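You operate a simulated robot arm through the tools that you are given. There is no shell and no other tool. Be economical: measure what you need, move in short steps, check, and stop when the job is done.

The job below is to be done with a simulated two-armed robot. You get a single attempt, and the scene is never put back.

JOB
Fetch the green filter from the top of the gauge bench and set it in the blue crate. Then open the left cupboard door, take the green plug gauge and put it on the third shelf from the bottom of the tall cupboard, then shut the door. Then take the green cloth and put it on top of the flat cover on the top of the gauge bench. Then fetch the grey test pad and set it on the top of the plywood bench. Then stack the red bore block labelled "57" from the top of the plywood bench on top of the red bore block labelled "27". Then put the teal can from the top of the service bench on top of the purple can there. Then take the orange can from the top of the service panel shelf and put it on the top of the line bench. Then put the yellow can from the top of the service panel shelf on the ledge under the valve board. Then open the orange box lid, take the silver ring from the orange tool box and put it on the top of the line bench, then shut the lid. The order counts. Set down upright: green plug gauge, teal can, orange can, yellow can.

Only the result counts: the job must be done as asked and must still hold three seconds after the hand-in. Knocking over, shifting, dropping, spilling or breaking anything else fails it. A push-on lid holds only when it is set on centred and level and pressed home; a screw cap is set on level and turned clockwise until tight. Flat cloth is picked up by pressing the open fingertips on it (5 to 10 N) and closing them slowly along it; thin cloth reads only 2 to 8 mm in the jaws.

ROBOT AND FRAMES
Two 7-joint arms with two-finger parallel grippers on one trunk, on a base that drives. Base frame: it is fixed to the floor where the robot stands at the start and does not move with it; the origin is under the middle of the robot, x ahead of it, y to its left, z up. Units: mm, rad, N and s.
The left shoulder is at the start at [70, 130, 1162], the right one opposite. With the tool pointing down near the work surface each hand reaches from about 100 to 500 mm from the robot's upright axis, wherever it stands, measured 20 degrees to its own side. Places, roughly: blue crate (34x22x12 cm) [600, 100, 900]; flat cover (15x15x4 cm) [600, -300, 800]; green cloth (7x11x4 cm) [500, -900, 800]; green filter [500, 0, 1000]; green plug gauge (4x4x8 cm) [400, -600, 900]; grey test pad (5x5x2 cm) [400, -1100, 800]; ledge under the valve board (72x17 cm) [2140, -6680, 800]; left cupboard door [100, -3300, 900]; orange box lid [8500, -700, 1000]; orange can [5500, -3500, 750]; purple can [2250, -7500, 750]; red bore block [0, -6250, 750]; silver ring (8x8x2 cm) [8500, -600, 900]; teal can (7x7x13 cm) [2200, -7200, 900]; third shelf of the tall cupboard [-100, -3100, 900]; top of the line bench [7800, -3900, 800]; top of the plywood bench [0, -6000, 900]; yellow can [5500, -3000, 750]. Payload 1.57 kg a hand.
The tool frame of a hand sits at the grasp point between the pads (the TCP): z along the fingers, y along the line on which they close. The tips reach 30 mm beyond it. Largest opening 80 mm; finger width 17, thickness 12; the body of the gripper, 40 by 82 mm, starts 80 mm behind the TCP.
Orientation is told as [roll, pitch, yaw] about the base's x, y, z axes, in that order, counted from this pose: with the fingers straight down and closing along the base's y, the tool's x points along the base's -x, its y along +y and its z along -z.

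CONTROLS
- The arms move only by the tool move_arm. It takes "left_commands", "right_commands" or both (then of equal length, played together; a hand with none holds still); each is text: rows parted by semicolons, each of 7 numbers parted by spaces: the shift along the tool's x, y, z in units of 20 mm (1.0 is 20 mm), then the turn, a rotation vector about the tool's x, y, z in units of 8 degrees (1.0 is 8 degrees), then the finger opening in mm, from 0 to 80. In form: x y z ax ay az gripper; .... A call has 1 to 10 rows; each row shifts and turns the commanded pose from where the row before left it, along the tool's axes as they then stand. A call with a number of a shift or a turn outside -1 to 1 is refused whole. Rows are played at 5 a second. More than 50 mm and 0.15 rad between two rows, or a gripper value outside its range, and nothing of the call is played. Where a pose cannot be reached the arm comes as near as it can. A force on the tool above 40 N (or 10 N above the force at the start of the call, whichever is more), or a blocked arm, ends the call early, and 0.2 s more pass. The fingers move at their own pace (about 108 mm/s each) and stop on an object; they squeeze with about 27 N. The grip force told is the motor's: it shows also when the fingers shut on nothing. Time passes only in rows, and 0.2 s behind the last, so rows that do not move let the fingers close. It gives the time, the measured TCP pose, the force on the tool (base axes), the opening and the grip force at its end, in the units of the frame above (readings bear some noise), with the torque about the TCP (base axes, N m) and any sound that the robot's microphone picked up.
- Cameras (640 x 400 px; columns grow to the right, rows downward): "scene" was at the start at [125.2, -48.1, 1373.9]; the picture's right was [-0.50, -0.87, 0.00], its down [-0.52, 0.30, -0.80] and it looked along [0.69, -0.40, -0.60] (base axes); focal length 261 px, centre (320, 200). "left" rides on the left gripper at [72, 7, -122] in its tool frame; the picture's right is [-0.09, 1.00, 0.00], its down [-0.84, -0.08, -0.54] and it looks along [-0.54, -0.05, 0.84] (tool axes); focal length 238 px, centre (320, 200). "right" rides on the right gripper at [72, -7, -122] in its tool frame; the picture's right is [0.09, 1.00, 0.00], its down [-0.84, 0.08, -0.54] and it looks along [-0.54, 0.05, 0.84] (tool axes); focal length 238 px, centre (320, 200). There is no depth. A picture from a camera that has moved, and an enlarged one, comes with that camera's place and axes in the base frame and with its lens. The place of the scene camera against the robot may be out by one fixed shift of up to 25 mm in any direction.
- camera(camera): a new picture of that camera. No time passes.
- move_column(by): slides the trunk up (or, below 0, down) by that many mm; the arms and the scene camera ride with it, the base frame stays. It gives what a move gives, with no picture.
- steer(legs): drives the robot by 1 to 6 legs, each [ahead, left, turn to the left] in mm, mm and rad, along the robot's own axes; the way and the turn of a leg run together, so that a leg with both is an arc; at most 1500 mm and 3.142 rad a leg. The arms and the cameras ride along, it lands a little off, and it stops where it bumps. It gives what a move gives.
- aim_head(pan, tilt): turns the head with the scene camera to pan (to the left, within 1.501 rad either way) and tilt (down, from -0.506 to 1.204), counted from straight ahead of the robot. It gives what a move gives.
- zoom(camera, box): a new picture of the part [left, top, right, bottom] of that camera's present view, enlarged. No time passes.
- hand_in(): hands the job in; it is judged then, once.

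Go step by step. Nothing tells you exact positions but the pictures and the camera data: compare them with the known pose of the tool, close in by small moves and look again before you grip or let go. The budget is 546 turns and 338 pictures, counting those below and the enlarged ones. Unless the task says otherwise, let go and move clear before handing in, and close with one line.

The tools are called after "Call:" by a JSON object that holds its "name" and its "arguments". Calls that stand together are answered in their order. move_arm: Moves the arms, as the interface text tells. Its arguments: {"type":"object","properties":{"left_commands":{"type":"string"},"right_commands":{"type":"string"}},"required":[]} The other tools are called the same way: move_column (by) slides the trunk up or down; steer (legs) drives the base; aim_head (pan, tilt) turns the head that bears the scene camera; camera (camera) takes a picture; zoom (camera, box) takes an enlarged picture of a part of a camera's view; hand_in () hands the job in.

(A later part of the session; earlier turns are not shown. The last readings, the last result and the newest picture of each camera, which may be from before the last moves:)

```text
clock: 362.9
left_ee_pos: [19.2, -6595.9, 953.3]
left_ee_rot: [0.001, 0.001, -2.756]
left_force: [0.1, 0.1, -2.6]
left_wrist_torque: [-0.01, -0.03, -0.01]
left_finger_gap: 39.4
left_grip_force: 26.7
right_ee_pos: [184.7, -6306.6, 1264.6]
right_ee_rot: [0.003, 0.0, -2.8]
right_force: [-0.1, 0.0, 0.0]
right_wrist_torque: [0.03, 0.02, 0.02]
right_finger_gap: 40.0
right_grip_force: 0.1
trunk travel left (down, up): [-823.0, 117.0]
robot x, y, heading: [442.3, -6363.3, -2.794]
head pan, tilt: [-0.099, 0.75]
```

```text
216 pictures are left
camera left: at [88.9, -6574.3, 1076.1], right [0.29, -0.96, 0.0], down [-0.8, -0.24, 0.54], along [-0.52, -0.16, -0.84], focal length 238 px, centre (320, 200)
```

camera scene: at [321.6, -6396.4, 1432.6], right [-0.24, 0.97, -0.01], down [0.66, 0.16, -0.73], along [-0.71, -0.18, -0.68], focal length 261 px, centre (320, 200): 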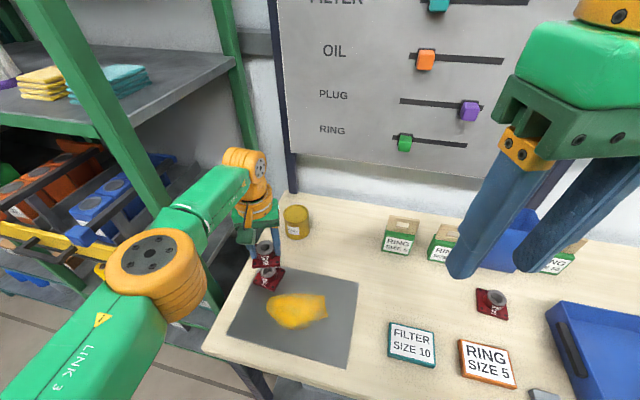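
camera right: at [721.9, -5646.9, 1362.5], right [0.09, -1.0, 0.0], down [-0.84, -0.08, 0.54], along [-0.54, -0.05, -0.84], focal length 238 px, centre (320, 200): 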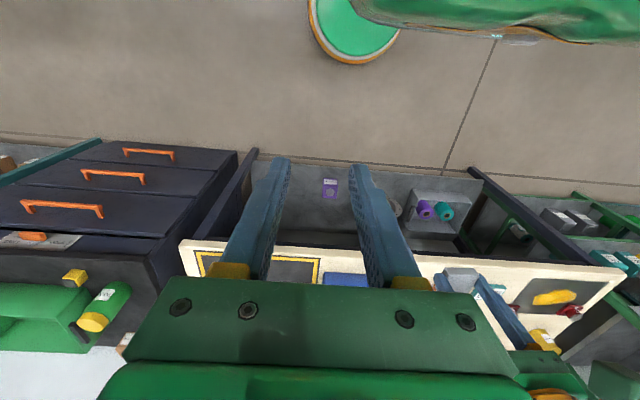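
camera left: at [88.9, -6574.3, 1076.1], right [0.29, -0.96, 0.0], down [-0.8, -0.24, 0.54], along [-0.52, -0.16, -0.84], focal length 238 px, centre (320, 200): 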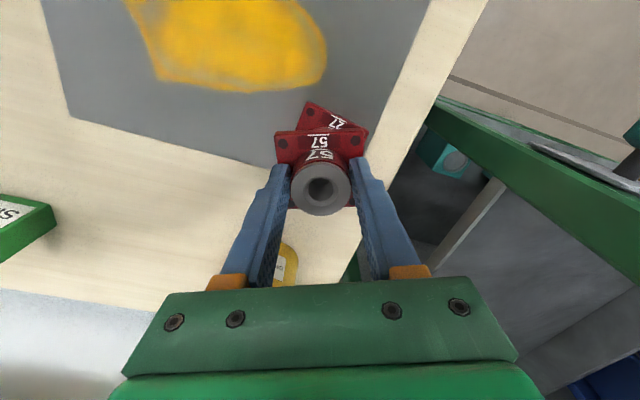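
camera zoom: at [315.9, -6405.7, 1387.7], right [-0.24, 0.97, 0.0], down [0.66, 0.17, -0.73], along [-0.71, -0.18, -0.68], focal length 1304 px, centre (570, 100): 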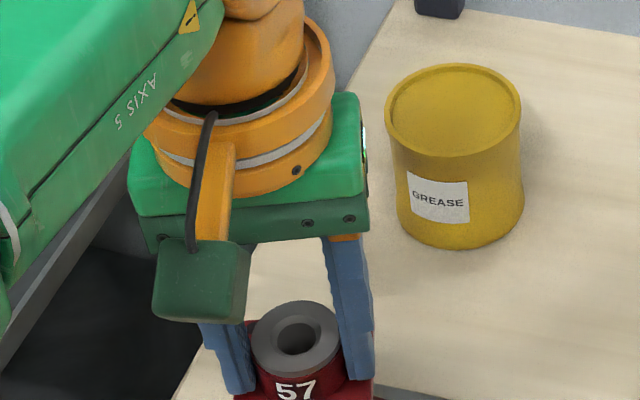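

Call:
{"name": "zoom", "arguments": {"camera": "scene", "box": [225, 225, 325, 300]}}

Call:
{"name": "zoom", "arguments": {"camera": "left", "box": [260, 80, 390, 230]}}

```text
5.33 times, centred on (275, 262) of scene
camera zoom: at [315.9, -6405.7, 1387.7], right [-0.24, 0.97, 0.0], down [0.66, 0.17, -0.73], along [-0.71, -0.18, -0.68], focal length 1391 px, centre (560, -133)
```

zoom: 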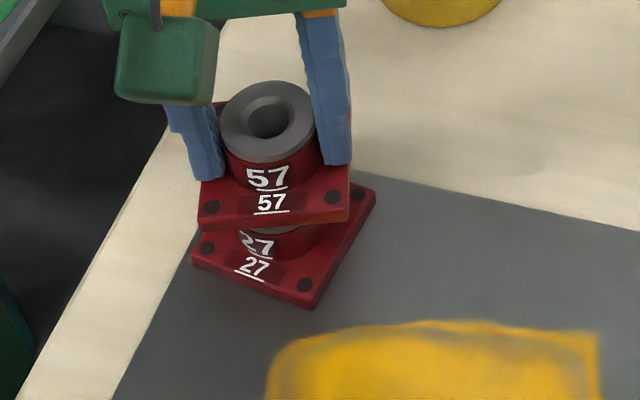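

```text
2.67 times, centred on (325, 155) of left
camera zoom: at [88.9, -6574.3, 1076.1], right [0.29, -0.96, 0.0], down [-0.8, -0.24, 0.54], along [-0.52, -0.16, -0.84], focal length 636 px, centre (307, 320)
```

zoom: 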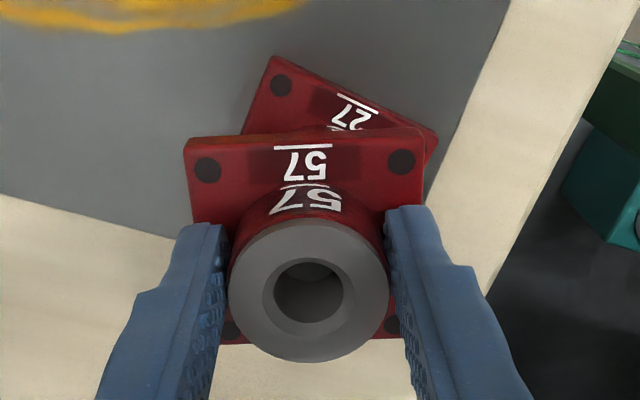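

The two blocks are aligned within about 3 mm. I'll lower gently to contact.

Call:
{"name": "move_column", "arguments": {"by": -5}}

Call:
{"name": "move_column", "arguments": {"by": -3}}

Call:
{"name": "move_column", "arguments": {"by": -2}}

```text
clock: 363.4
left_ee_pos: [20.2, -6596.1, 948.8]
left_ee_rot: [0.0, 0.001, -2.755]
left_force: [-0.6, 0.3, -2.1]
left_wrist_torque: [-0.01, 0.01, 0.03]
left_finger_gap: 39.5
left_grip_force: 27.3
right_ee_pos: [183.3, -6305.5, 1260.1]
right_ee_rot: [0.001, 0.0, -2.8]
right_force: [-0.5, 0.3, -0.2]
right_wrist_torque: [0.02, 0.01, -0.02]
right_finger_gap: 39.9
right_grip_force: 0.0
trunk travel left (down, up): [-818.0, 122.0]
robot x, y, heading: [444.7, -6363.5, -2.798]
head pan, tilt: [-0.099, 0.75]
```

```text
clock: 363.9
left_ee_pos: [20.0, -6596.2, 945.0]
left_ee_rot: [-0.001, 0.001, -2.754]
left_force: [-0.3, 0.4, -2.7]
left_wrist_torque: [0.02, -0.03, 0.01]
left_finger_gap: 39.5
left_grip_force: 27.7
right_ee_pos: [182.5, -6305.6, 1256.6]
right_ee_rot: [0.002, 0.0, -2.798]
right_force: [0.0, -0.3, 0.6]
right_wrist_torque: [-0.01, 0.03, -0.02]
right_finger_gap: 40.0
right_grip_force: 0.2
trunk travel left (down, up): [-815.0, 125.0]
robot x, y, heading: [441.8, -6365.3, -2.795]
head pan, tilt: [-0.099, 0.75]
```

```text
clock: 364.4
left_ee_pos: [19.6, -6596.6, 942.7]
left_ee_rot: [0.0, 0.0, -2.755]
left_force: [0.1, -0.8, -1.9]
left_wrist_torque: [0.05, -0.01, -0.03]
left_finger_gap: 39.6
left_grip_force: 27.1
right_ee_pos: [183.7, -6305.6, 1255.3]
right_ee_rot: [0.002, 0.001, -2.799]
right_force: [0.5, 0.3, 0.4]
right_wrist_torque: [-0.01, 0.0, -0.01]
right_finger_gap: 40.1
right_grip_force: 0.0
trunk travel left (down, up): [-813.0, 127.0]
robot x, y, heading: [441.9, -6363.1, -2.792]
head pan, tilt: [-0.099, 0.75]
```

Call:
{"name": "move_column", "arguments": {"by": -2}}

Call:
{"name": "move_column", "arguments": {"by": -2}}

Call:
{"name": "move_column", "arguments": {"by": -2}}

```text
clock: 365.0
left_ee_pos: [19.5, -6596.8, 940.4]
left_ee_rot: [-0.001, 0.0, -2.755]
left_force: [0.2, 0.5, -2.5]
left_wrist_torque: [0.01, -0.01, 0.01]
left_finger_gap: 39.4
left_grip_force: 27.4
right_ee_pos: [183.9, -6307.1, 1252.1]
right_ee_rot: [0.002, -0.001, -2.799]
right_force: [0.4, 0.8, -0.3]
right_wrist_torque: [0.01, -0.01, -0.01]
right_finger_gap: 39.9
right_grip_force: 0.0
trunk travel left (down, up): [-811.0, 129.0]
robot x, y, heading: [444.9, -6366.2, -2.796]
head pan, tilt: [-0.099, 0.75]
```

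```text
clock: 365.5
left_ee_pos: [19.1, -6597.5, 939.9]
left_ee_rot: [0.0, 0.001, -2.757]
left_force: [-0.2, 0.0, -2.9]
left_wrist_torque: [0.02, -0.01, -0.01]
left_finger_gap: 39.2
left_grip_force: 26.5
right_ee_pos: [184.3, -6304.8, 1250.2]
right_ee_rot: [0.001, 0.0, -2.799]
right_force: [0.1, 0.3, 0.6]
right_wrist_torque: [0.0, 0.0, -0.03]
right_finger_gap: 40.1
right_grip_force: 0.0
trunk travel left (down, up): [-809.0, 131.0]
robot x, y, heading: [443.9, -6361.0, -2.792]
head pan, tilt: [-0.099, 0.75]
```

```text
clock: 366.0
left_ee_pos: [19.4, -6596.7, 936.5]
left_ee_rot: [-0.001, -0.001, -2.757]
left_force: [0.4, -0.9, -2.6]
left_wrist_torque: [-0.02, -0.01, 0.01]
left_finger_gap: 39.2
left_grip_force: 27.2
right_ee_pos: [184.8, -6306.0, 1247.7]
right_ee_rot: [0.003, -0.001, -2.8]
right_force: [-0.8, -0.4, -0.5]
right_wrist_torque: [0.03, -0.01, 0.03]
right_finger_gap: 40.3
right_grip_force: 0.0
trunk travel left (down, up): [-807.0, 133.0]
robot x, y, heading: [445.8, -6362.2, -2.8]
head pan, tilt: [-0.099, 0.75]
```

Call:
{"name": "zoom", "arguments": {"camera": "scene", "box": [225, 215, 325, 290]}}

Call:
{"name": "zoom", "arguments": {"camera": "left", "box": [260, 80, 390, 230]}}

```text
5.33 times, centred on (275, 252) of scene
camera zoom: at [315.7, -6405.5, 1371.7], right [-0.24, 0.97, 0.0], down [0.66, 0.17, -0.73], along [-0.71, -0.18, -0.68], focal length 1391 px, centre (560, -80)
```

zoom: 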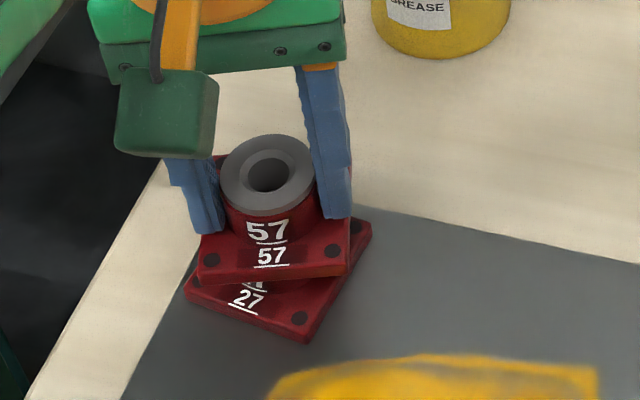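

```text
2.67 times, centred on (325, 155) of left
camera zoom: at [88.8, -6574.2, 1060.1], right [0.29, -0.96, 0.0], down [-0.8, -0.24, 0.54], along [-0.52, -0.16, -0.84], focal length 636 px, centre (307, 320)
```

zoom: 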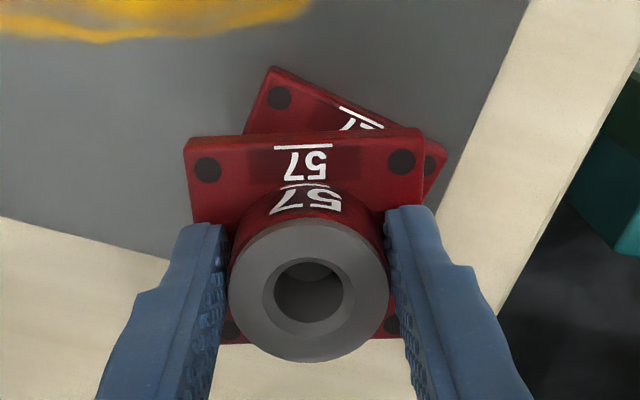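

Still a small gap. I'll continue down.

Call:
{"name": "move_column", "arguments": {"by": -2}}

Call:
{"name": "move_column", "arguments": {"by": -2}}

Call:
{"name": "move_column", "arguments": {"by": -2}}

```text
clock: 366.5
left_ee_pos: [20.3, -6597.4, 936.5]
left_ee_rot: [0.001, -0.003, -2.757]
left_force: [-4.0, -2.5, 12.2]
left_wrist_torque: [-0.19, -0.03, -0.01]
left_finger_gap: 39.4
left_grip_force: 27.5
right_ee_pos: [185.2, -6305.1, 1247.4]
right_ee_rot: [0.004, -0.001, -2.8]
right_force: [0.0, -0.8, -1.0]
right_wrist_torque: [-0.01, 0.0, -0.03]
right_finger_gap: 40.1
right_grip_force: 0.0
trunk travel left (down, up): [-805.0, 135.0]
robot x, y, heading: [445.5, -6360.2, -2.793]
head pan, tilt: [-0.099, 0.75]
```

```text
clock: 367.0
left_ee_pos: [21.0, -6594.6, 935.2]
left_ee_rot: [0.002, -0.005, -2.756]
left_force: [-8.1, -4.0, 25.4]
left_wrist_torque: [-0.33, 0.22, 0.0]
left_finger_gap: 39.5
left_grip_force: 26.7
right_ee_pos: [187.8, -6303.3, 1246.2]
right_ee_rot: [0.003, -0.003, -2.8]
right_force: [-0.5, -0.6, -0.7]
right_wrist_torque: [-0.01, 0.01, 0.0]
right_finger_gap: 39.9
right_grip_force: 0.1
trunk travel left (down, up): [-803.0, 137.0]
robot x, y, heading: [443.0, -6363.2, -2.794]
head pan, tilt: [-0.099, 0.75]
```

```text
clock: 367.4
left_ee_pos: [20.9, -6594.8, 935.5]
left_ee_rot: [-0.001, -0.009, -2.756]
left_force: [1.0, 0.3, 10.4]
left_wrist_torque: [0.01, -0.27, -0.02]
left_finger_gap: 39.7
left_grip_force: 27.1
right_ee_pos: [187.0, -6304.8, 1242.7]
right_ee_rot: [0.005, -0.006, -2.799]
right_force: [0.3, -1.1, 0.4]
right_wrist_torque: [-0.01, -0.02, 0.0]
right_finger_gap: 39.9
right_grip_force: 0.1
trunk travel left (down, up): [-802.0, 138.0]
robot x, y, heading: [443.1, -6360.6, -2.795]
head pan, tilt: [-0.099, 0.75]
stopped: the force on the tool passed its limit at 44 N (the readings are from after the stop); the commanded pose is now the measured one
```

Contact is at 936. I'll relieve it and release.

Call:
{"name": "move_column", "arguments": {"by": 3}}

Call:
{"name": "move_arm", "arguments": {"left_commands": "0 0 0 0 0 0 42; 0 0 0 0 0 0 48; 0 0 0 0 0 0 56; 0 0 0 0 0 0 60"}}

Call:
{"name": "zoom", "arguments": {"camera": "scene", "box": [225, 215, 325, 290]}}

```text
clock: 367.9
left_ee_pos: [19.3, -6595.7, 935.8]
left_ee_rot: [0.0, -0.003, -2.757]
left_force: [0.7, 0.5, -2.6]
left_wrist_torque: [0.01, -0.04, -0.01]
left_finger_gap: 39.3
left_grip_force: 26.8
right_ee_pos: [183.6, -6306.1, 1246.0]
right_ee_rot: [0.002, 0.001, -2.8]
right_force: [0.0, 0.2, 0.9]
right_wrist_torque: [0.0, 0.01, 0.02]
right_finger_gap: 40.2
right_grip_force: 0.2
trunk travel left (down, up): [-805.0, 135.0]
robot x, y, heading: [445.1, -6362.6, -2.79]
head pan, tilt: [-0.099, 0.75]
```

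```text
clock: 368.9
left_ee_pos: [19.7, -6596.2, 936.6]
left_ee_rot: [0.001, -0.005, -2.756]
left_force: [-0.7, 1.0, -0.5]
left_wrist_torque: [0.0, -0.03, 0.02]
left_finger_gap: 59.9
left_grip_force: 0.0
right_ee_pos: [185.2, -6305.9, 1246.6]
right_ee_rot: [0.005, -0.001, -2.801]
right_force: [-0.2, -0.2, 0.1]
right_wrist_torque: [-0.02, -0.02, 0.01]
right_finger_gap: 39.8
right_grip_force: 0.0
trunk travel left (down, up): [-805.0, 135.0]
robot x, y, heading: [444.9, -6362.8, -2.791]
head pan, tilt: [-0.099, 0.75]
```

```text
5.33 times, centred on (275, 252) of scene
camera zoom: at [316.5, -6405.1, 1370.0], right [-0.24, 0.97, 0.0], down [0.66, 0.17, -0.73], along [-0.71, -0.18, -0.68], focal length 1391 px, centre (560, -80)
```

zoom: 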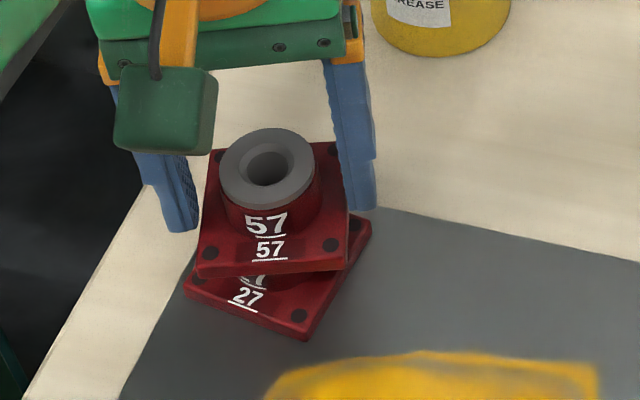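

Released and the stack stands level. I'll rise straight up and check from above.

Call:
{"name": "move_column", "arguments": {"by": 130}}

Call:
{"name": "camera", "arguments": {"camera": "left"}}

```text
clock: 370.5
left_ee_pos: [18.3, -6596.3, 1066.7]
left_ee_rot: [0.001, -0.005, -2.756]
left_force: [0.4, 0.3, -0.9]
left_wrist_torque: [0.01, 0.03, -0.02]
left_finger_gap: 59.9
left_grip_force: 0.0
right_ee_pos: [183.9, -6305.4, 1376.8]
right_ee_rot: [0.004, -0.003, -2.801]
right_force: [-0.8, -0.5, 0.5]
right_wrist_torque: [-0.03, 0.01, -0.04]
right_finger_gap: 39.7
right_grip_force: 0.1
trunk travel left (down, up): [-935.0, 5.0]
robot x, y, heading: [441.5, -6361.7, -2.793]
head pan, tilt: [-0.099, 0.75]
```

```text
210 pictures are left
camera left: at [88.8, -6574.2, 1189.6], right [0.29, -0.96, 0.0], down [-0.8, -0.24, 0.55], along [-0.52, -0.16, -0.84], focal length 238 px, centre (320, 200)
```

left: 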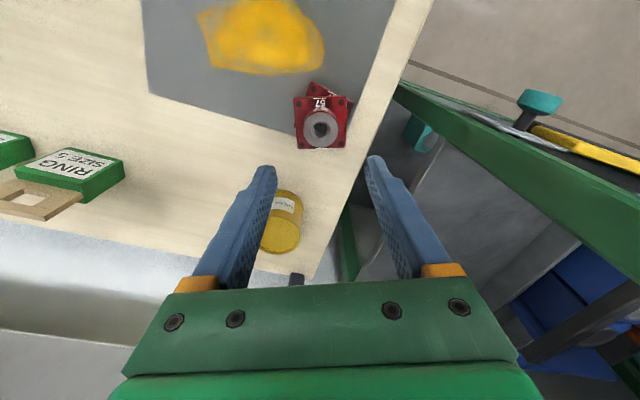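

The stack is done (57 on 27). Next is the service bench near [2200, -7300]. I'll back off, turn and look that way.

Call:
{"name": "steer", "arguments": {"legs": [[-450, 0, 0], [0, 0, 1.95]]}}

Call:
{"name": "move_column", "arguments": {"by": -130}}

Call:
{"name": "aim_head", "arguments": {"pan": 0, "tilt": 0.25}}

Call:
{"name": "camera", "arguments": {"camera": "scene"}}

```text
clock: 378.0
left_ee_pos: [1246.4, -6516.4, 1067.0]
left_ee_rot: [0.0, -0.006, -0.798]
left_force: [0.3, 0.5, -0.1]
left_wrist_torque: [0.01, 0.0, 0.0]
left_finger_gap: 60.0
left_grip_force: 0.0
right_ee_pos: [917.1, -6472.7, 1376.7]
right_ee_rot: [0.004, -0.001, -0.843]
right_force: [-0.8, 0.1, -0.2]
right_wrist_torque: [0.0, -0.01, 0.01]
right_finger_gap: 39.8
right_grip_force: 0.0
trunk travel left (down, up): [-935.0, 5.0]
robot x, y, heading: [871.0, -6212.7, -0.844]
head pan, tilt: [-0.099, 0.75]
```

```text
clock: 379.5
left_ee_pos: [1247.9, -6516.0, 935.9]
left_ee_rot: [0.001, -0.005, -0.799]
left_force: [1.0, 0.2, 0.3]
left_wrist_torque: [0.04, 0.0, 0.0]
left_finger_gap: 60.0
left_grip_force: 0.1
right_ee_pos: [915.3, -6472.7, 1247.2]
right_ee_rot: [0.004, -0.003, -0.842]
right_force: [-0.1, -0.4, 0.6]
right_wrist_torque: [0.0, 0.02, 0.03]
right_finger_gap: 39.8
right_grip_force: 0.1
trunk travel left (down, up): [-805.0, 135.0]
robot x, y, heading: [871.3, -6208.6, -0.838]
head pan, tilt: [-0.099, 0.75]
```

```text
clock: 380.5
left_ee_pos: [1247.1, -6515.8, 936.1]
left_ee_rot: [-0.001, -0.006, -0.801]
left_force: [1.2, -0.7, 0.3]
left_wrist_torque: [0.0, -0.02, 0.03]
left_finger_gap: 60.0
left_grip_force: 0.0
right_ee_pos: [916.1, -6473.3, 1245.9]
right_ee_rot: [0.004, -0.003, -0.842]
right_force: [0.2, 0.7, -0.4]
right_wrist_torque: [0.0, 0.04, 0.03]
right_finger_gap: 39.7
right_grip_force: 0.0
trunk travel left (down, up): [-805.0, 135.0]
robot x, y, heading: [869.9, -6210.1, -0.836]
head pan, tilt: [0.0, 0.25]
```

```text
209 pictures are left
camera scene: at [966.3, -6321.5, 1415.0], right [-0.74, -0.67, 0.0], down [-0.17, 0.18, -0.97], along [0.65, -0.72, -0.25], focal length 261 px, centre (320, 200)
```

scene: 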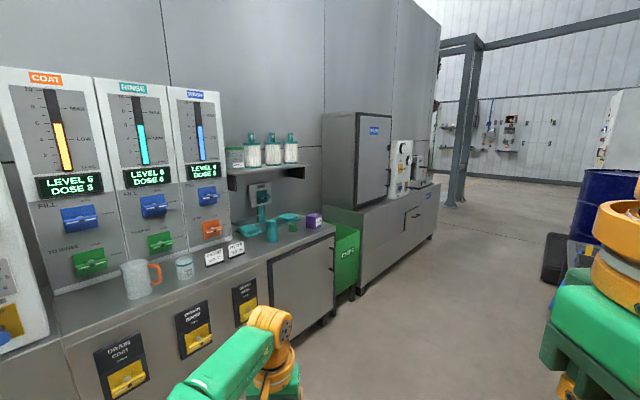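

The service bench with the teal and purple cans lies ahead, and the valve board and its ledge are to the left of it, all facing -x. I'll drive closer and face them.

Call:
{"name": "move_column", "arguments": {"by": 130}}

Call:
{"name": "steer", "arguments": {"legs": [[0, 0, -0.22], [1200, 0, 0], [0, 0, 1.02]]}}

Call:
{"name": "camera", "arguments": {"camera": "scene"}}

```text
clock: 382.1
left_ee_pos: [1246.5, -6516.8, 1066.6]
left_ee_rot: [-0.001, -0.006, -0.799]
left_force: [1.3, -0.6, -0.2]
left_wrist_torque: [-0.01, 0.01, 0.0]
left_finger_gap: 59.9
left_grip_force: 0.1
right_ee_pos: [915.9, -6472.7, 1376.8]
right_ee_rot: [0.003, -0.001, -0.843]
right_force: [-0.2, -0.1, 0.6]
right_wrist_torque: [0.03, 0.01, 0.02]
right_finger_gap: 40.2
right_grip_force: 0.0
trunk travel left (down, up): [-935.0, 5.0]
robot x, y, heading: [871.0, -6209.5, -0.836]
head pan, tilt: [0.0, 0.25]
```

```text
clock: 391.5
left_ee_pos: [1951.1, -7168.6, 1066.3]
left_ee_rot: [-0.001, -0.006, 0.042]
left_force: [-0.6, 0.5, 0.7]
left_wrist_torque: [0.01, 0.02, 0.03]
left_finger_gap: 59.8
left_grip_force: 0.1
right_ee_pos: [1696.8, -7384.2, 1377.0]
right_ee_rot: [0.003, 0.0, -0.001]
right_force: [0.1, -0.3, -0.2]
right_wrist_torque: [0.01, -0.01, 0.02]
right_finger_gap: 39.7
right_grip_force: 0.1
trunk travel left (down, up): [-935.0, 5.0]
robot x, y, heading: [1471.3, -7244.7, 0.002]
head pan, tilt: [0.0, 0.25]
```

```text
208 pictures are left
camera scene: at [1615.5, -7248.8, 1545.1], right [0.0, -1.0, 0.0], down [-0.25, 0.0, -0.97], along [0.97, 0.0, -0.25], focal length 261 px, centre (320, 200)
```

scene: 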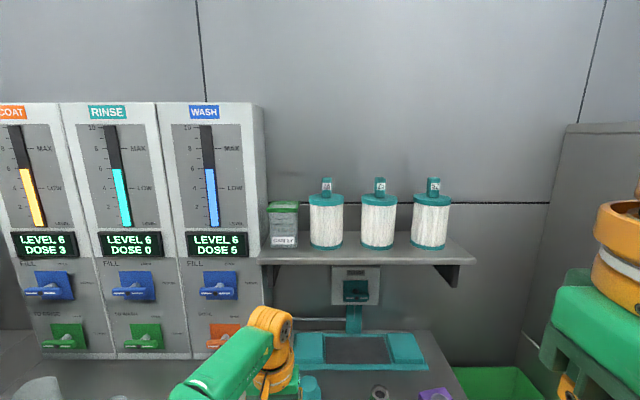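

Call:
{"name": "aim_head", "arguments": {"pan": -0.1, "tilt": 0.75}}

Call:
{"name": "camera", "arguments": {"camera": "scene"}}

Call:
{"name": "camera", "arguments": {"camera": "left"}}

Call:
{"name": "camera", "arguments": {"camera": "right"}}

```text
clock: 392.5
left_ee_pos: [1951.7, -7167.0, 1067.2]
left_ee_rot: [-0.002, -0.005, 0.042]
left_force: [0.3, 0.1, 0.5]
left_wrist_torque: [-0.02, -0.01, 0.0]
left_finger_gap: 60.1
left_grip_force: 0.0
right_ee_pos: [1697.0, -7385.2, 1377.5]
right_ee_rot: [0.003, -0.002, -0.001]
right_force: [0.7, 0.3, -0.3]
right_wrist_torque: [-0.01, -0.02, 0.0]
right_finger_gap: 40.1
right_grip_force: 0.0
trunk travel left (down, up): [-935.0, 5.0]
robot x, y, heading: [1472.5, -7244.2, 0.007]
head pan, tilt: [-0.099, 0.75]
```

```text
207 pictures are left
camera scene: at [1604.7, -7256.3, 1500.1], right [-0.1, -1.0, 0.0], down [-0.68, 0.07, -0.73], along [0.73, -0.07, -0.68], focal length 261 px, centre (320, 200)
```

scene: 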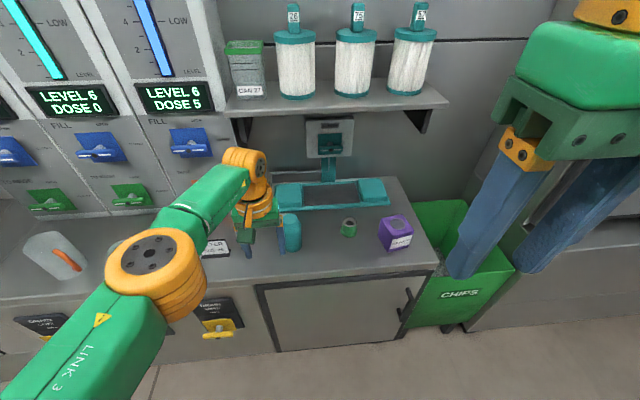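

```text
206 pictures are left
camera left: at [1878.7, -7162.7, 1189.6], right [0.05, 1.0, 0.0], down [0.84, -0.04, 0.55], along [0.55, -0.03, -0.84], focal length 238 px, centre (320, 200)
```

left: 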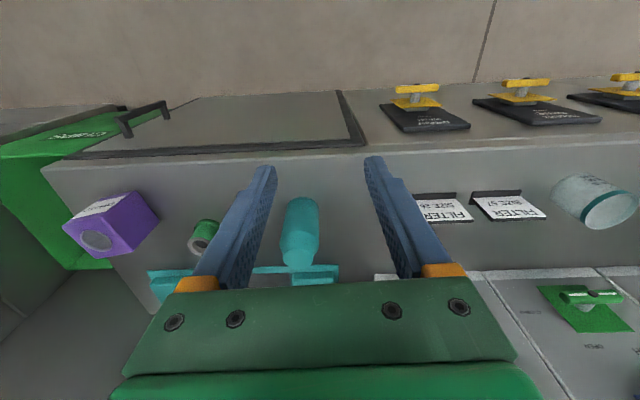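

```text
205 pictures are left
camera right: at [1625.9, -7393.0, 1497.5], right [-0.09, 1.0, 0.0], down [0.84, 0.07, 0.54], along [0.54, 0.05, -0.84], focal length 238 px, centre (320, 200)
```

right: 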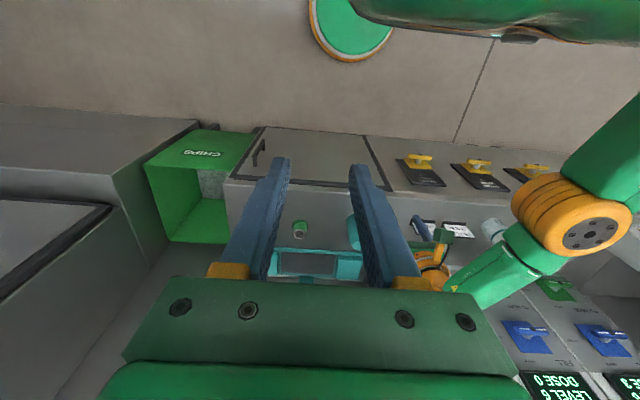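

Call:
{"name": "zoom", "arguments": {"camera": "scene", "box": [265, 190, 425, 280]}}

Call:
{"name": "zoom", "arguments": {"camera": "left", "box": [50, 170, 350, 290]}}

```text
4.00 times, centred on (345, 235) of scene
camera zoom: at [1604.7, -7256.3, 1500.1], right [-0.1, -1.0, 0.0], down [-0.68, 0.07, -0.73], along [0.73, -0.07, -0.68], focal length 1043 px, centre (220, 60)
```

zoom: 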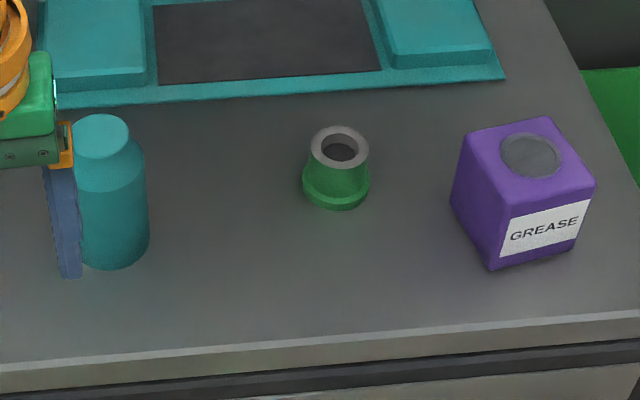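

```text
2.13 times, centred on (200, 230) of left
camera zoom: at [1878.7, -7162.7, 1189.6], right [0.05, 1.0, 0.0], down [0.84, -0.04, 0.55], along [0.55, -0.03, -0.84], focal length 508 px, centre (576, 136)
```

zoom: 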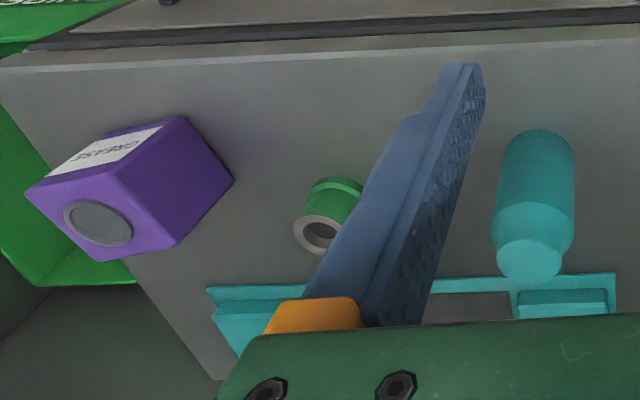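

The purple "can" is a square grease canister with a flush top, and the teal can is a bottle about 130 mm tall. I'll step forward for a second left view to fix their heights.

Call:
{"name": "steer", "arguments": {"legs": [[80, -40, 0]]}}

Call:
{"name": "camera", "arguments": {"camera": "left"}}

```text
clock: 393.6
left_ee_pos: [2023.0, -7200.6, 1070.0]
left_ee_rot: [-0.005, -0.013, 0.046]
left_force: [0.2, -0.4, 0.9]
left_wrist_torque: [0.0, -0.04, -0.02]
left_finger_gap: 59.9
left_grip_force: 0.1
right_ee_pos: [1768.5, -7418.6, 1378.4]
right_ee_rot: [0.0, -0.009, 0.002]
right_force: [-0.6, -0.2, 0.4]
right_wrist_torque: [-0.07, -0.02, -0.04]
right_finger_gap: 40.1
right_grip_force: 0.1
trunk travel left (down, up): [-935.0, 5.0]
robot x, y, heading: [1552.3, -7284.0, 0.007]
head pan, tilt: [-0.099, 0.75]
```

```text
202 pictures are left
camera left: at [1949.2, -7196.6, 1192.3], right [0.05, 1.0, 0.0], down [0.83, -0.04, 0.55], along [0.55, -0.03, -0.83], focal length 238 px, centre (320, 200)
```

left: 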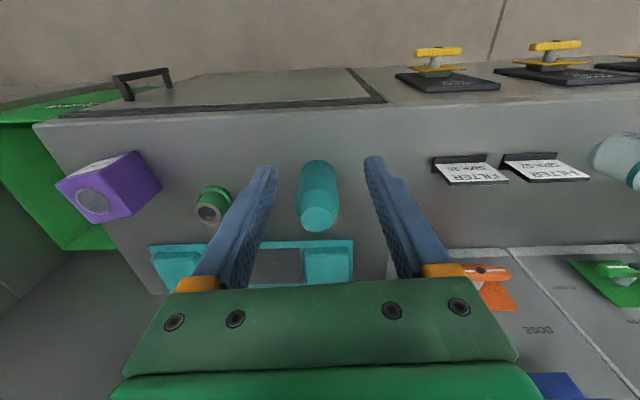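

Teal can: top at [2147, -7209, 938]. Purple can: top centre at [2149, -7568, 878]. Bench at about z = 813. I'll drive the left hand over the teal can.

Call:
{"name": "move_arm", "arguments": {"left_commands": "0 0 0 0 0 0 80; 0 0 0 0 0.05 0 80"}}

Call:
{"name": "steer", "arguments": {"legs": [[122, -8, 0]]}}

Call:
{"name": "move_column", "arguments": {"by": -60}}

Call:
{"name": "camera", "arguments": {"camera": "left"}}

```text
clock: 394.2
left_ee_pos: [2026.6, -7204.0, 1068.1]
left_ee_rot: [-0.002, -0.001, 0.046]
left_force: [-0.4, -0.2, 0.8]
left_wrist_torque: [-0.03, 0.01, 0.01]
left_finger_gap: 79.6
left_grip_force: 0.1
right_ee_pos: [1774.6, -7422.6, 1377.8]
right_ee_rot: [0.001, -0.004, 0.002]
right_force: [-0.9, 0.9, 0.8]
right_wrist_torque: [-0.02, 0.01, 0.0]
right_finger_gap: 40.0
right_grip_force: 0.1
trunk travel left (down, up): [-935.0, 5.0]
robot x, y, heading: [1547.8, -7283.1, 0.008]
head pan, tilt: [-0.099, 0.75]
```

```text
clock: 395.4
left_ee_pos: [2143.5, -7213.1, 1068.6]
left_ee_rot: [-0.001, -0.003, 0.044]
left_force: [-0.6, -0.3, 0.5]
left_wrist_torque: [0.0, -0.06, 0.02]
left_finger_gap: 80.0
left_grip_force: 0.0
right_ee_pos: [1891.0, -7430.2, 1378.9]
right_ee_rot: [0.002, -0.006, 0.001]
right_force: [-0.4, -0.4, -0.3]
right_wrist_torque: [0.01, -0.02, 0.03]
right_finger_gap: 39.8
right_grip_force: 0.0
trunk travel left (down, up): [-935.0, 5.0]
robot x, y, heading: [1673.4, -7288.5, 0.004]
head pan, tilt: [-0.099, 0.75]
```

```text
clock: 396.4
left_ee_pos: [2149.1, -7213.6, 1005.7]
left_ee_rot: [-0.003, 0.001, 0.043]
left_force: [-0.2, -0.2, -0.4]
left_wrist_torque: [0.01, -0.02, -0.02]
left_finger_gap: 80.2
left_grip_force: 0.0
right_ee_pos: [1899.7, -7431.7, 1316.8]
right_ee_rot: [0.004, 0.002, 0.0]
right_force: [0.7, -1.1, 0.1]
right_wrist_torque: [-0.02, 0.03, -0.01]
right_finger_gap: 39.9
right_grip_force: 0.1
trunk travel left (down, up): [-875.0, 65.0]
robot x, y, heading: [1672.8, -7292.9, 0.005]
head pan, tilt: [-0.099, 0.75]
```

```text
201 pictures are left
camera left: at [2077.8, -7208.3, 1129.4], right [0.05, 1.0, 0.0], down [0.84, -0.04, 0.54], along [0.54, -0.03, -0.84], focal length 238 px, centre (320, 200)
```

left: 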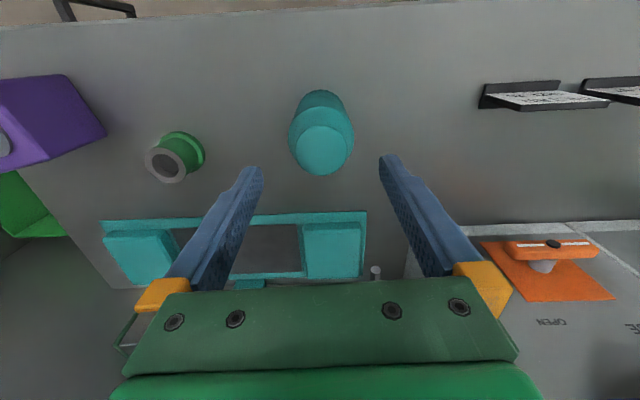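

Aligned within 4 mm. I'll trim, lower to grip height and close.

Call:
{"name": "move_arm", "arguments": {"left_commands": "-0.05 0.17 0 0 0 0 80; 0 0 0 0 0 0 80"}}

Call:
{"name": "move_column", "arguments": {"by": -75}}

Call:
{"name": "camera", "arguments": {"camera": "left"}}

```text
clock: 397.0
left_ee_pos: [2150.6, -7209.3, 1005.4]
left_ee_rot: [-0.004, 0.002, 0.046]
left_force: [-0.6, 0.1, -0.7]
left_wrist_torque: [0.03, 0.01, 0.01]
left_finger_gap: 79.7
left_grip_force: 0.1
right_ee_pos: [1896.9, -7431.1, 1317.6]
right_ee_rot: [0.002, -0.002, -0.001]
right_force: [0.1, -0.1, -0.5]
right_wrist_torque: [0.01, -0.02, -0.02]
right_finger_gap: 39.6
right_grip_force: 0.1
trunk travel left (down, up): [-875.0, 65.0]
robot x, y, heading: [1671.3, -7288.8, 0.009]
head pan, tilt: [-0.099, 0.75]
```

```text
clock: 398.1
left_ee_pos: [2150.9, -7209.9, 930.3]
left_ee_rot: [0.0, 0.003, 0.043]
left_force: [0.2, -0.2, 0.2]
left_wrist_torque: [0.02, 0.02, -0.01]
left_finger_gap: 80.1
left_grip_force: 0.0
right_ee_pos: [1897.6, -7431.8, 1242.8]
right_ee_rot: [0.004, -0.002, 0.0]
right_force: [0.8, 0.2, -0.2]
right_wrist_torque: [-0.01, -0.03, 0.0]
right_finger_gap: 40.0
right_grip_force: 0.0
trunk travel left (down, up): [-800.0, 140.0]
robot x, y, heading: [1673.4, -7293.0, 0.005]
head pan, tilt: [-0.099, 0.75]
```

```text
200 pictures are left
camera left: at [2077.8, -7204.4, 1054.0], right [0.05, 1.0, 0.0], down [0.84, -0.04, 0.54], along [0.54, -0.03, -0.84], focal length 238 px, centre (320, 200)
```

left: 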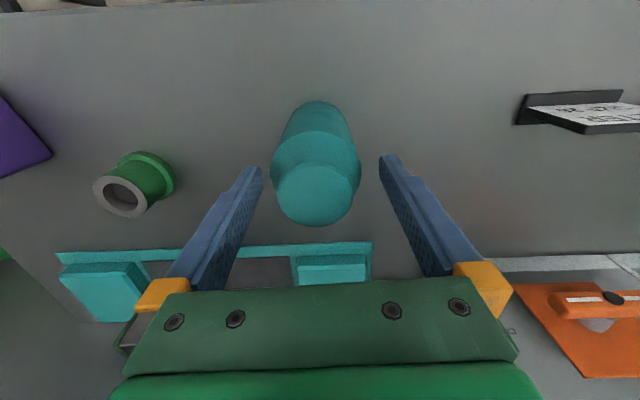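

Call:
{"name": "move_arm", "arguments": {"left_commands": "0.15 -0.12 0 0 0 0 80; 0 0 0 0 0 0 80"}}

Call:
{"name": "move_column", "arguments": {"by": -48}}

Call:
{"name": "move_arm", "arguments": {"left_commands": "0 0 0 0 0 0 70; 0 0 0 0 0 0 60; 0 0 0 0 0 0 50; 0 0 0 0 0 0 50"}}

Call:
{"name": "camera", "arguments": {"camera": "left"}}

```text
clock: 398.7
left_ee_pos: [2146.6, -7211.8, 931.3]
left_ee_rot: [-0.003, -0.001, 0.043]
left_force: [0.5, 0.3, 0.3]
left_wrist_torque: [-0.04, -0.01, -0.03]
left_finger_gap: 80.1
left_grip_force: 0.1
right_ee_pos: [1897.7, -7431.7, 1241.4]
right_ee_rot: [0.003, -0.001, -0.001]
right_force: [-0.1, 0.2, -0.5]
right_wrist_torque: [0.02, -0.01, -0.04]
right_finger_gap: 40.0
right_grip_force: 0.0
trunk travel left (down, up): [-800.0, 140.0]
robot x, y, heading: [1670.3, -7294.0, 0.0]
head pan, tilt: [-0.099, 0.75]
```

```text
clock: 399.6
left_ee_pos: [2146.5, -7213.5, 882.2]
left_ee_rot: [-0.001, 0.0, 0.042]
left_force: [-0.4, 0.6, 0.6]
left_wrist_torque: [0.01, -0.01, -0.03]
left_finger_gap: 80.2
left_grip_force: 0.0
right_ee_pos: [1896.6, -7431.3, 1194.2]
right_ee_rot: [0.003, -0.002, 0.0]
right_force: [-0.6, -0.4, 0.1]
right_wrist_torque: [0.04, -0.02, 0.01]
right_finger_gap: 40.3
right_grip_force: 0.1
trunk travel left (down, up): [-752.0, 188.0]
robot x, y, heading: [1669.8, -7289.6, -0.001]
head pan, tilt: [-0.099, 0.75]
```

```text
clock: 400.6
left_ee_pos: [2146.5, -7212.4, 882.1]
left_ee_rot: [-0.002, 0.0, 0.045]
left_force: [0.2, -1.1, 0.5]
left_wrist_torque: [-0.01, 0.01, 0.0]
left_finger_gap: 65.0
left_grip_force: 27.0
right_ee_pos: [1897.6, -7430.8, 1193.1]
right_ee_rot: [0.004, -0.003, -0.001]
right_force: [-0.6, 0.4, -0.4]
right_wrist_torque: [-0.04, -0.02, 0.01]
right_finger_gap: 40.0
right_grip_force: 0.1
trunk travel left (down, up): [-752.0, 188.0]
robot x, y, heading: [1673.1, -7289.1, 0.008]
head pan, tilt: [-0.099, 0.75]
```

```text
199 pictures are left
camera left: at [2074.6, -7207.6, 1005.9], right [0.05, 1.0, 0.0], down [0.84, -0.04, 0.54], along [0.54, -0.03, -0.84], focal length 238 px, centre (320, 200)
```

left: 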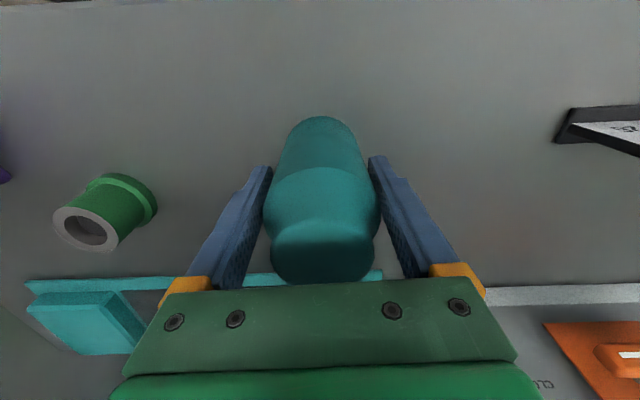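

The can is gripped at 65 mm. I'll lift and carry it over the purple can.

Call:
{"name": "move_column", "arguments": {"by": 125}}

Call:
{"name": "steer", "arguments": {"legs": [[0, -240, 0]]}}

Call:
{"name": "camera", "arguments": {"camera": "left"}}

Call:
{"name": "camera", "arguments": {"camera": "scene"}}

```text
clock: 402.2
left_ee_pos: [2147.6, -7212.0, 1005.9]
left_ee_rot: [-0.001, 0.001, 0.044]
left_force: [0.2, 0.7, -3.0]
left_wrist_torque: [-0.01, 0.05, -0.03]
left_finger_gap: 64.8
left_grip_force: 27.6
right_ee_pos: [1898.0, -7432.0, 1318.3]
right_ee_rot: [0.003, 0.0, 0.001]
right_force: [0.2, 0.1, -0.5]
right_wrist_torque: [0.0, -0.03, 0.0]
right_finger_gap: 39.8
right_grip_force: 0.0
trunk travel left (down, up): [-877.0, 63.0]
robot x, y, heading: [1670.5, -7289.8, 0.0]
head pan, tilt: [-0.099, 0.75]
```

```text
clock: 404.0
left_ee_pos: [2148.0, -7454.4, 1006.0]
left_ee_rot: [-0.005, 0.002, 0.042]
left_force: [-0.4, 0.3, -2.3]
left_wrist_torque: [-0.02, 0.04, -0.02]
left_finger_gap: 65.1
left_grip_force: 26.5
right_ee_pos: [1899.0, -7672.1, 1319.0]
right_ee_rot: [0.001, 0.001, 0.003]
right_force: [-0.6, 0.1, 0.7]
right_wrist_torque: [-0.02, 0.02, -0.03]
right_finger_gap: 39.9
right_grip_force: 0.0
trunk travel left (down, up): [-877.0, 63.0]
robot x, y, heading: [1670.4, -7537.3, 0.007]
head pan, tilt: [-0.099, 0.75]
```

```text
198 pictures are left
camera left: at [2076.2, -7448.7, 1130.3], right [0.05, 1.0, 0.0], down [0.84, -0.04, 0.54], along [0.54, -0.03, -0.84], focal length 238 px, centre (320, 200)
```

left: 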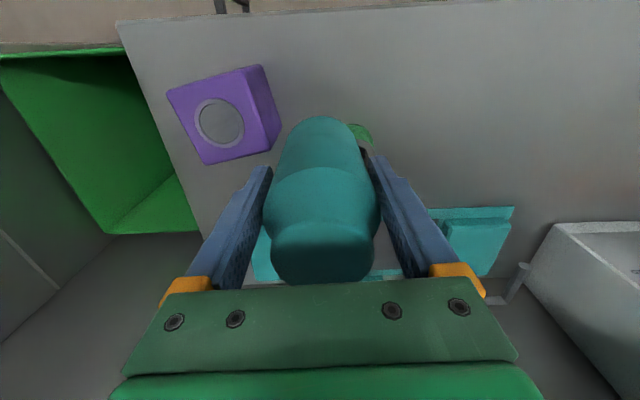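

```text
197 pictures are left
camera scene: at [1805.9, -7543.3, 1442.0], right [-0.09, -1.0, 0.0], down [-0.68, 0.06, -0.73], along [0.73, -0.07, -0.68], focal length 261 px, centre (320, 200)
```

scene: 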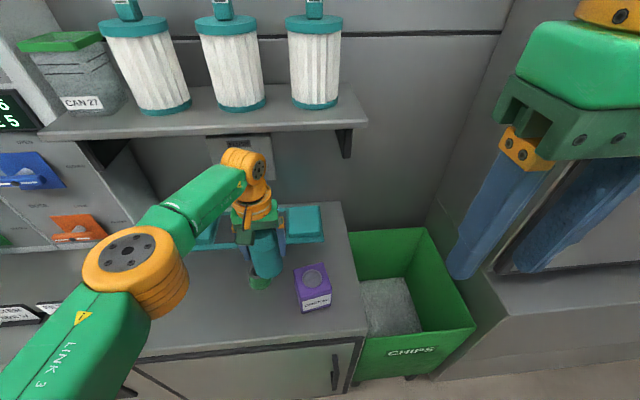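

I'll step closer for another sighting of the purple can's top.

Call:
{"name": "steer", "arguments": {"legs": [[0, -70, 0]]}}

Call:
{"name": "move_arm", "arguments": {"left_commands": "0 0 0 0 0 0 50; 0 0 0 0 0 0 50"}}

Call:
{"name": "camera", "arguments": {"camera": "left"}}

```text
clock: 405.0
left_ee_pos: [2148.4, -7520.8, 1007.1]
left_ee_rot: [-0.009, 0.0, 0.046]
left_force: [0.4, 0.4, -2.8]
left_wrist_torque: [-0.04, 0.09, 0.01]
left_finger_gap: 65.0
left_grip_force: 26.9
right_ee_pos: [1899.4, -7736.8, 1320.3]
right_ee_rot: [-0.004, 0.0, 0.001]
right_force: [0.0, 1.4, -0.5]
right_wrist_torque: [-0.1, 0.02, 0.0]
right_finger_gap: 39.9
right_grip_force: 0.1
trunk travel left (down, up): [-877.0, 63.0]
robot x, y, heading: [1674.2, -7601.9, 0.006]
head pan, tilt: [-0.099, 0.75]
```

```text
clock: 405.6
left_ee_pos: [2148.7, -7524.5, 1006.5]
left_ee_rot: [-0.003, 0.001, 0.046]
left_force: [0.0, -0.4, -2.6]
left_wrist_torque: [-0.01, 0.02, 0.01]
left_finger_gap: 65.4
left_grip_force: 26.6
right_ee_pos: [1898.1, -7742.8, 1319.7]
right_ee_rot: [0.0, -0.001, 0.002]
right_force: [0.5, -0.3, -0.1]
right_wrist_torque: [-0.01, -0.02, 0.01]
right_finger_gap: 40.0
right_grip_force: 0.1
trunk travel left (down, up): [-877.0, 63.0]
robot x, y, heading: [1667.6, -7606.7, 0.004]
head pan, tilt: [-0.099, 0.75]
```

```text
196 pictures are left
camera left: at [2076.5, -7519.4, 1130.3], right [0.05, 1.0, 0.0], down [0.84, -0.04, 0.54], along [0.54, -0.03, -0.84], focal length 238 px, centre (320, 200)
```

left: 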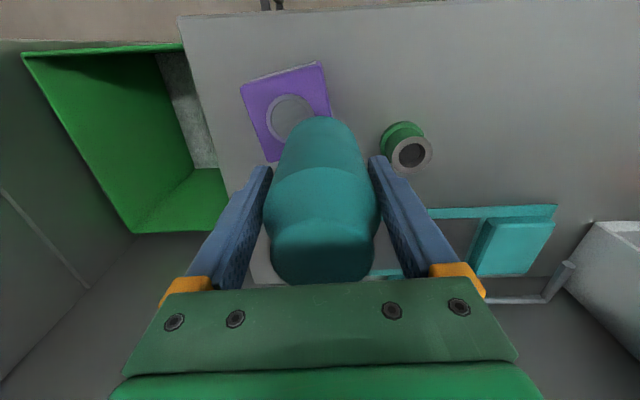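

Purple top centre: [2136, -7554, 882]. I'll trim the position and start lowering.

Call:
{"name": "steer", "arguments": {"legs": [[-9, -29, 0]]}}

Call:
{"name": "move_column", "arguments": {"by": -32}}

Call:
{"name": "camera", "arguments": {"camera": "left"}}

Call:
{"name": "zoom", "arguments": {"camera": "scene", "box": [200, 180, 360, 320]}}

```text
clock: 406.4
left_ee_pos: [2141.5, -7550.9, 1006.3]
left_ee_rot: [-0.008, 0.004, 0.048]
left_force: [0.4, 1.2, -3.0]
left_wrist_torque: [-0.02, 0.02, 0.0]
left_finger_gap: 64.8
left_grip_force: 27.2
right_ee_pos: [1892.3, -7768.8, 1319.2]
right_ee_rot: [-0.004, 0.0, 0.003]
right_force: [0.6, 0.5, 0.4]
right_wrist_torque: [-0.06, -0.03, 0.01]
right_finger_gap: 40.0
right_grip_force: 0.0
trunk travel left (down, up): [-877.0, 63.0]
robot x, y, heading: [1662.4, -7635.8, 0.002]
head pan, tilt: [-0.099, 0.75]
```

```text
clock: 407.2
left_ee_pos: [2140.6, -7554.9, 974.7]
left_ee_rot: [0.0, 0.003, 0.048]
left_force: [-0.5, 0.0, -2.4]
left_wrist_torque: [-0.02, 0.06, 0.0]
left_finger_gap: 64.9
left_grip_force: 26.8
right_ee_pos: [1890.2, -7775.1, 1285.2]
right_ee_rot: [0.002, 0.0, 0.004]
right_force: [0.4, -0.1, 0.4]
right_wrist_torque: [-0.01, 0.0, 0.01]
right_finger_gap: 40.0
right_grip_force: 0.1
trunk travel left (down, up): [-845.0, 95.0]
robot x, y, heading: [1664.7, -7634.2, 0.004]
head pan, tilt: [-0.099, 0.75]
```

```text
195 pictures are left
camera left: at [2068.0, -7550.4, 1098.1], right [0.05, 1.0, 0.0], down [0.84, -0.04, 0.54], along [0.54, -0.03, -0.84], focal length 238 px, centre (320, 200)
```

left: 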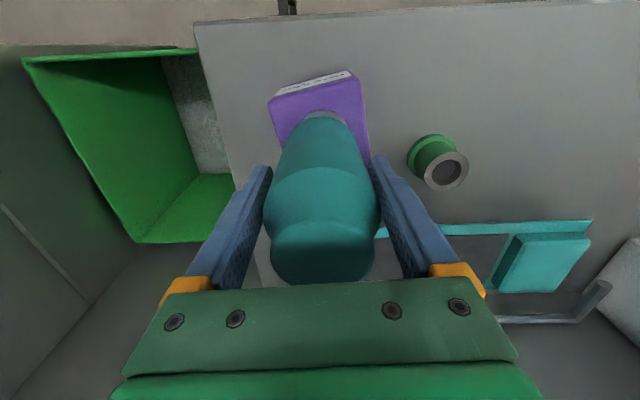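

```text
2.86 times, centred on (280, 250) of scene
camera zoom: at [1797.9, -7646.5, 1409.8], right [-0.09, -1.0, 0.0], down [-0.68, 0.06, -0.73], along [0.73, -0.07, -0.68], focal length 745 px, centre (434, 57)
```

zoom: 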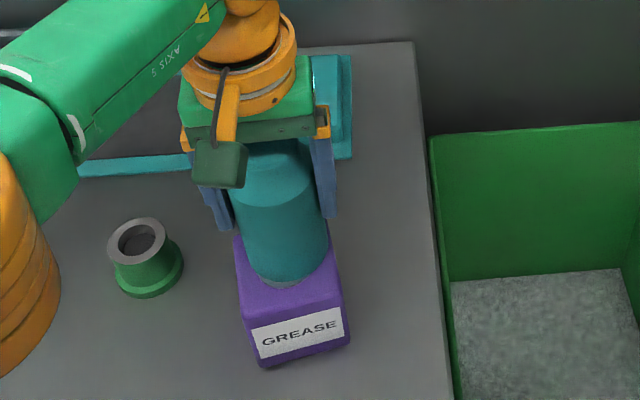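

Well centred. I'll lower in small steps, watching the force.

Call:
{"name": "move_column", "arguments": {"by": -10}}

Call:
{"name": "move_column", "arguments": {"by": -4}}

Call:
{"name": "move_column", "arguments": {"by": -2}}

```text
clock: 407.8
left_ee_pos: [2135.5, -7556.6, 969.0]
left_ee_rot: [0.0, -0.005, 0.049]
left_force: [2.4, -0.4, 25.2]
left_wrist_torque: [0.04, -0.34, 0.16]
left_finger_gap: 65.2
left_grip_force: 27.0
right_ee_pos: [1885.0, -7777.8, 1277.9]
right_ee_rot: [0.004, -0.007, 0.002]
right_force: [-0.8, 0.3, -0.2]
right_wrist_torque: [-0.03, -0.01, 0.02]
right_finger_gap: 40.1
right_grip_force: 0.1
trunk travel left (down, up): [-835.0, 105.0]
robot x, y, heading: [1663.2, -7638.0, 0.005]
head pan, tilt: [-0.099, 0.75]
```

```text
clock: 408.3
left_ee_pos: [2134.4, -7557.2, 963.1]
left_ee_rot: [0.0, -0.004, 0.048]
left_force: [0.2, -0.2, 22.0]
left_wrist_torque: [-0.03, -0.28, 0.03]
left_finger_gap: 65.0
left_grip_force: 27.1
right_ee_pos: [1885.0, -7776.6, 1271.9]
right_ee_rot: [0.004, -0.008, 0.002]
right_force: [-0.5, -0.2, -0.8]
right_wrist_torque: [0.0, 0.03, -0.01]
right_finger_gap: 39.9
right_grip_force: 0.1
trunk travel left (down, up): [-831.0, 109.0]
robot x, y, heading: [1661.9, -7635.0, 0.008]
head pan, tilt: [-0.099, 0.75]
```

```text
clock: 408.8
left_ee_pos: [2134.5, -7558.0, 962.4]
left_ee_rot: [0.0, -0.006, 0.047]
left_force: [0.3, -0.1, 23.1]
left_wrist_torque: [-0.04, -0.3, 0.02]
left_finger_gap: 64.8
left_grip_force: 27.2
right_ee_pos: [1883.9, -7777.3, 1271.1]
right_ee_rot: [0.004, -0.007, 0.003]
right_force: [0.2, -1.3, 0.6]
right_wrist_torque: [0.03, 0.01, -0.01]
right_finger_gap: 40.1
right_grip_force: 0.0
trunk travel left (down, up): [-829.0, 111.0]
robot x, y, heading: [1663.0, -7633.9, 0.003]
head pan, tilt: [-0.099, 0.75]
```

It touched early (about z = 968). I'll ease back up until the force vanishes.

Call:
{"name": "move_column", "arguments": {"by": 4}}

Call:
{"name": "zoom", "arguments": {"camera": "scene", "box": [200, 180, 360, 320]}}

```text
clock: 409.4
left_ee_pos: [2138.2, -7556.6, 961.9]
left_ee_rot: [-0.001, 0.001, 0.047]
left_force: [0.2, -0.3, -2.8]
left_wrist_torque: [-0.03, -0.02, 0.04]
left_finger_gap: 65.1
left_grip_force: 27.3
right_ee_pos: [1889.5, -7775.8, 1274.8]
right_ee_rot: [0.002, 0.0, 0.003]
right_force: [0.6, -0.2, -0.2]
right_wrist_torque: [0.01, -0.02, 0.01]
right_finger_gap: 39.8
right_grip_force: 0.0
trunk travel left (down, up): [-833.0, 107.0]
robot x, y, heading: [1665.4, -7634.4, 0.005]
head pan, tilt: [-0.099, 0.75]
```

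```text
2.86 times, centred on (280, 250) of scene
camera zoom: at [1796.6, -7647.7, 1397.7], right [-0.09, -1.0, 0.0], down [-0.68, 0.06, -0.73], along [0.73, -0.07, -0.68], focal length 745 px, centre (434, 57)
```

zoom: 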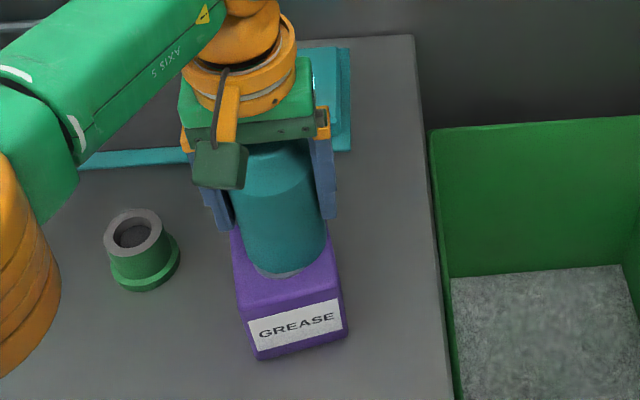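

Call:
{"name": "zoom", "arguments": {"camera": "left", "box": [240, 60, 400, 200]}}

```text
2.86 times, centred on (320, 130) of left
camera zoom: at [2066.8, -7551.2, 1085.8], right [0.05, 1.0, 0.0], down [0.84, -0.04, 0.54], along [0.54, -0.02, -0.84], focal length 681 px, centre (320, 400)
```

zoom: 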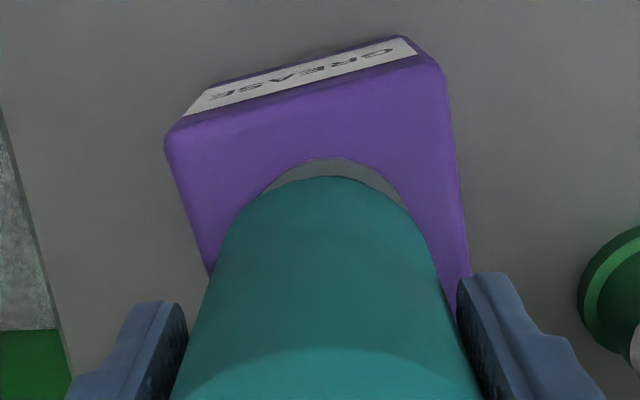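

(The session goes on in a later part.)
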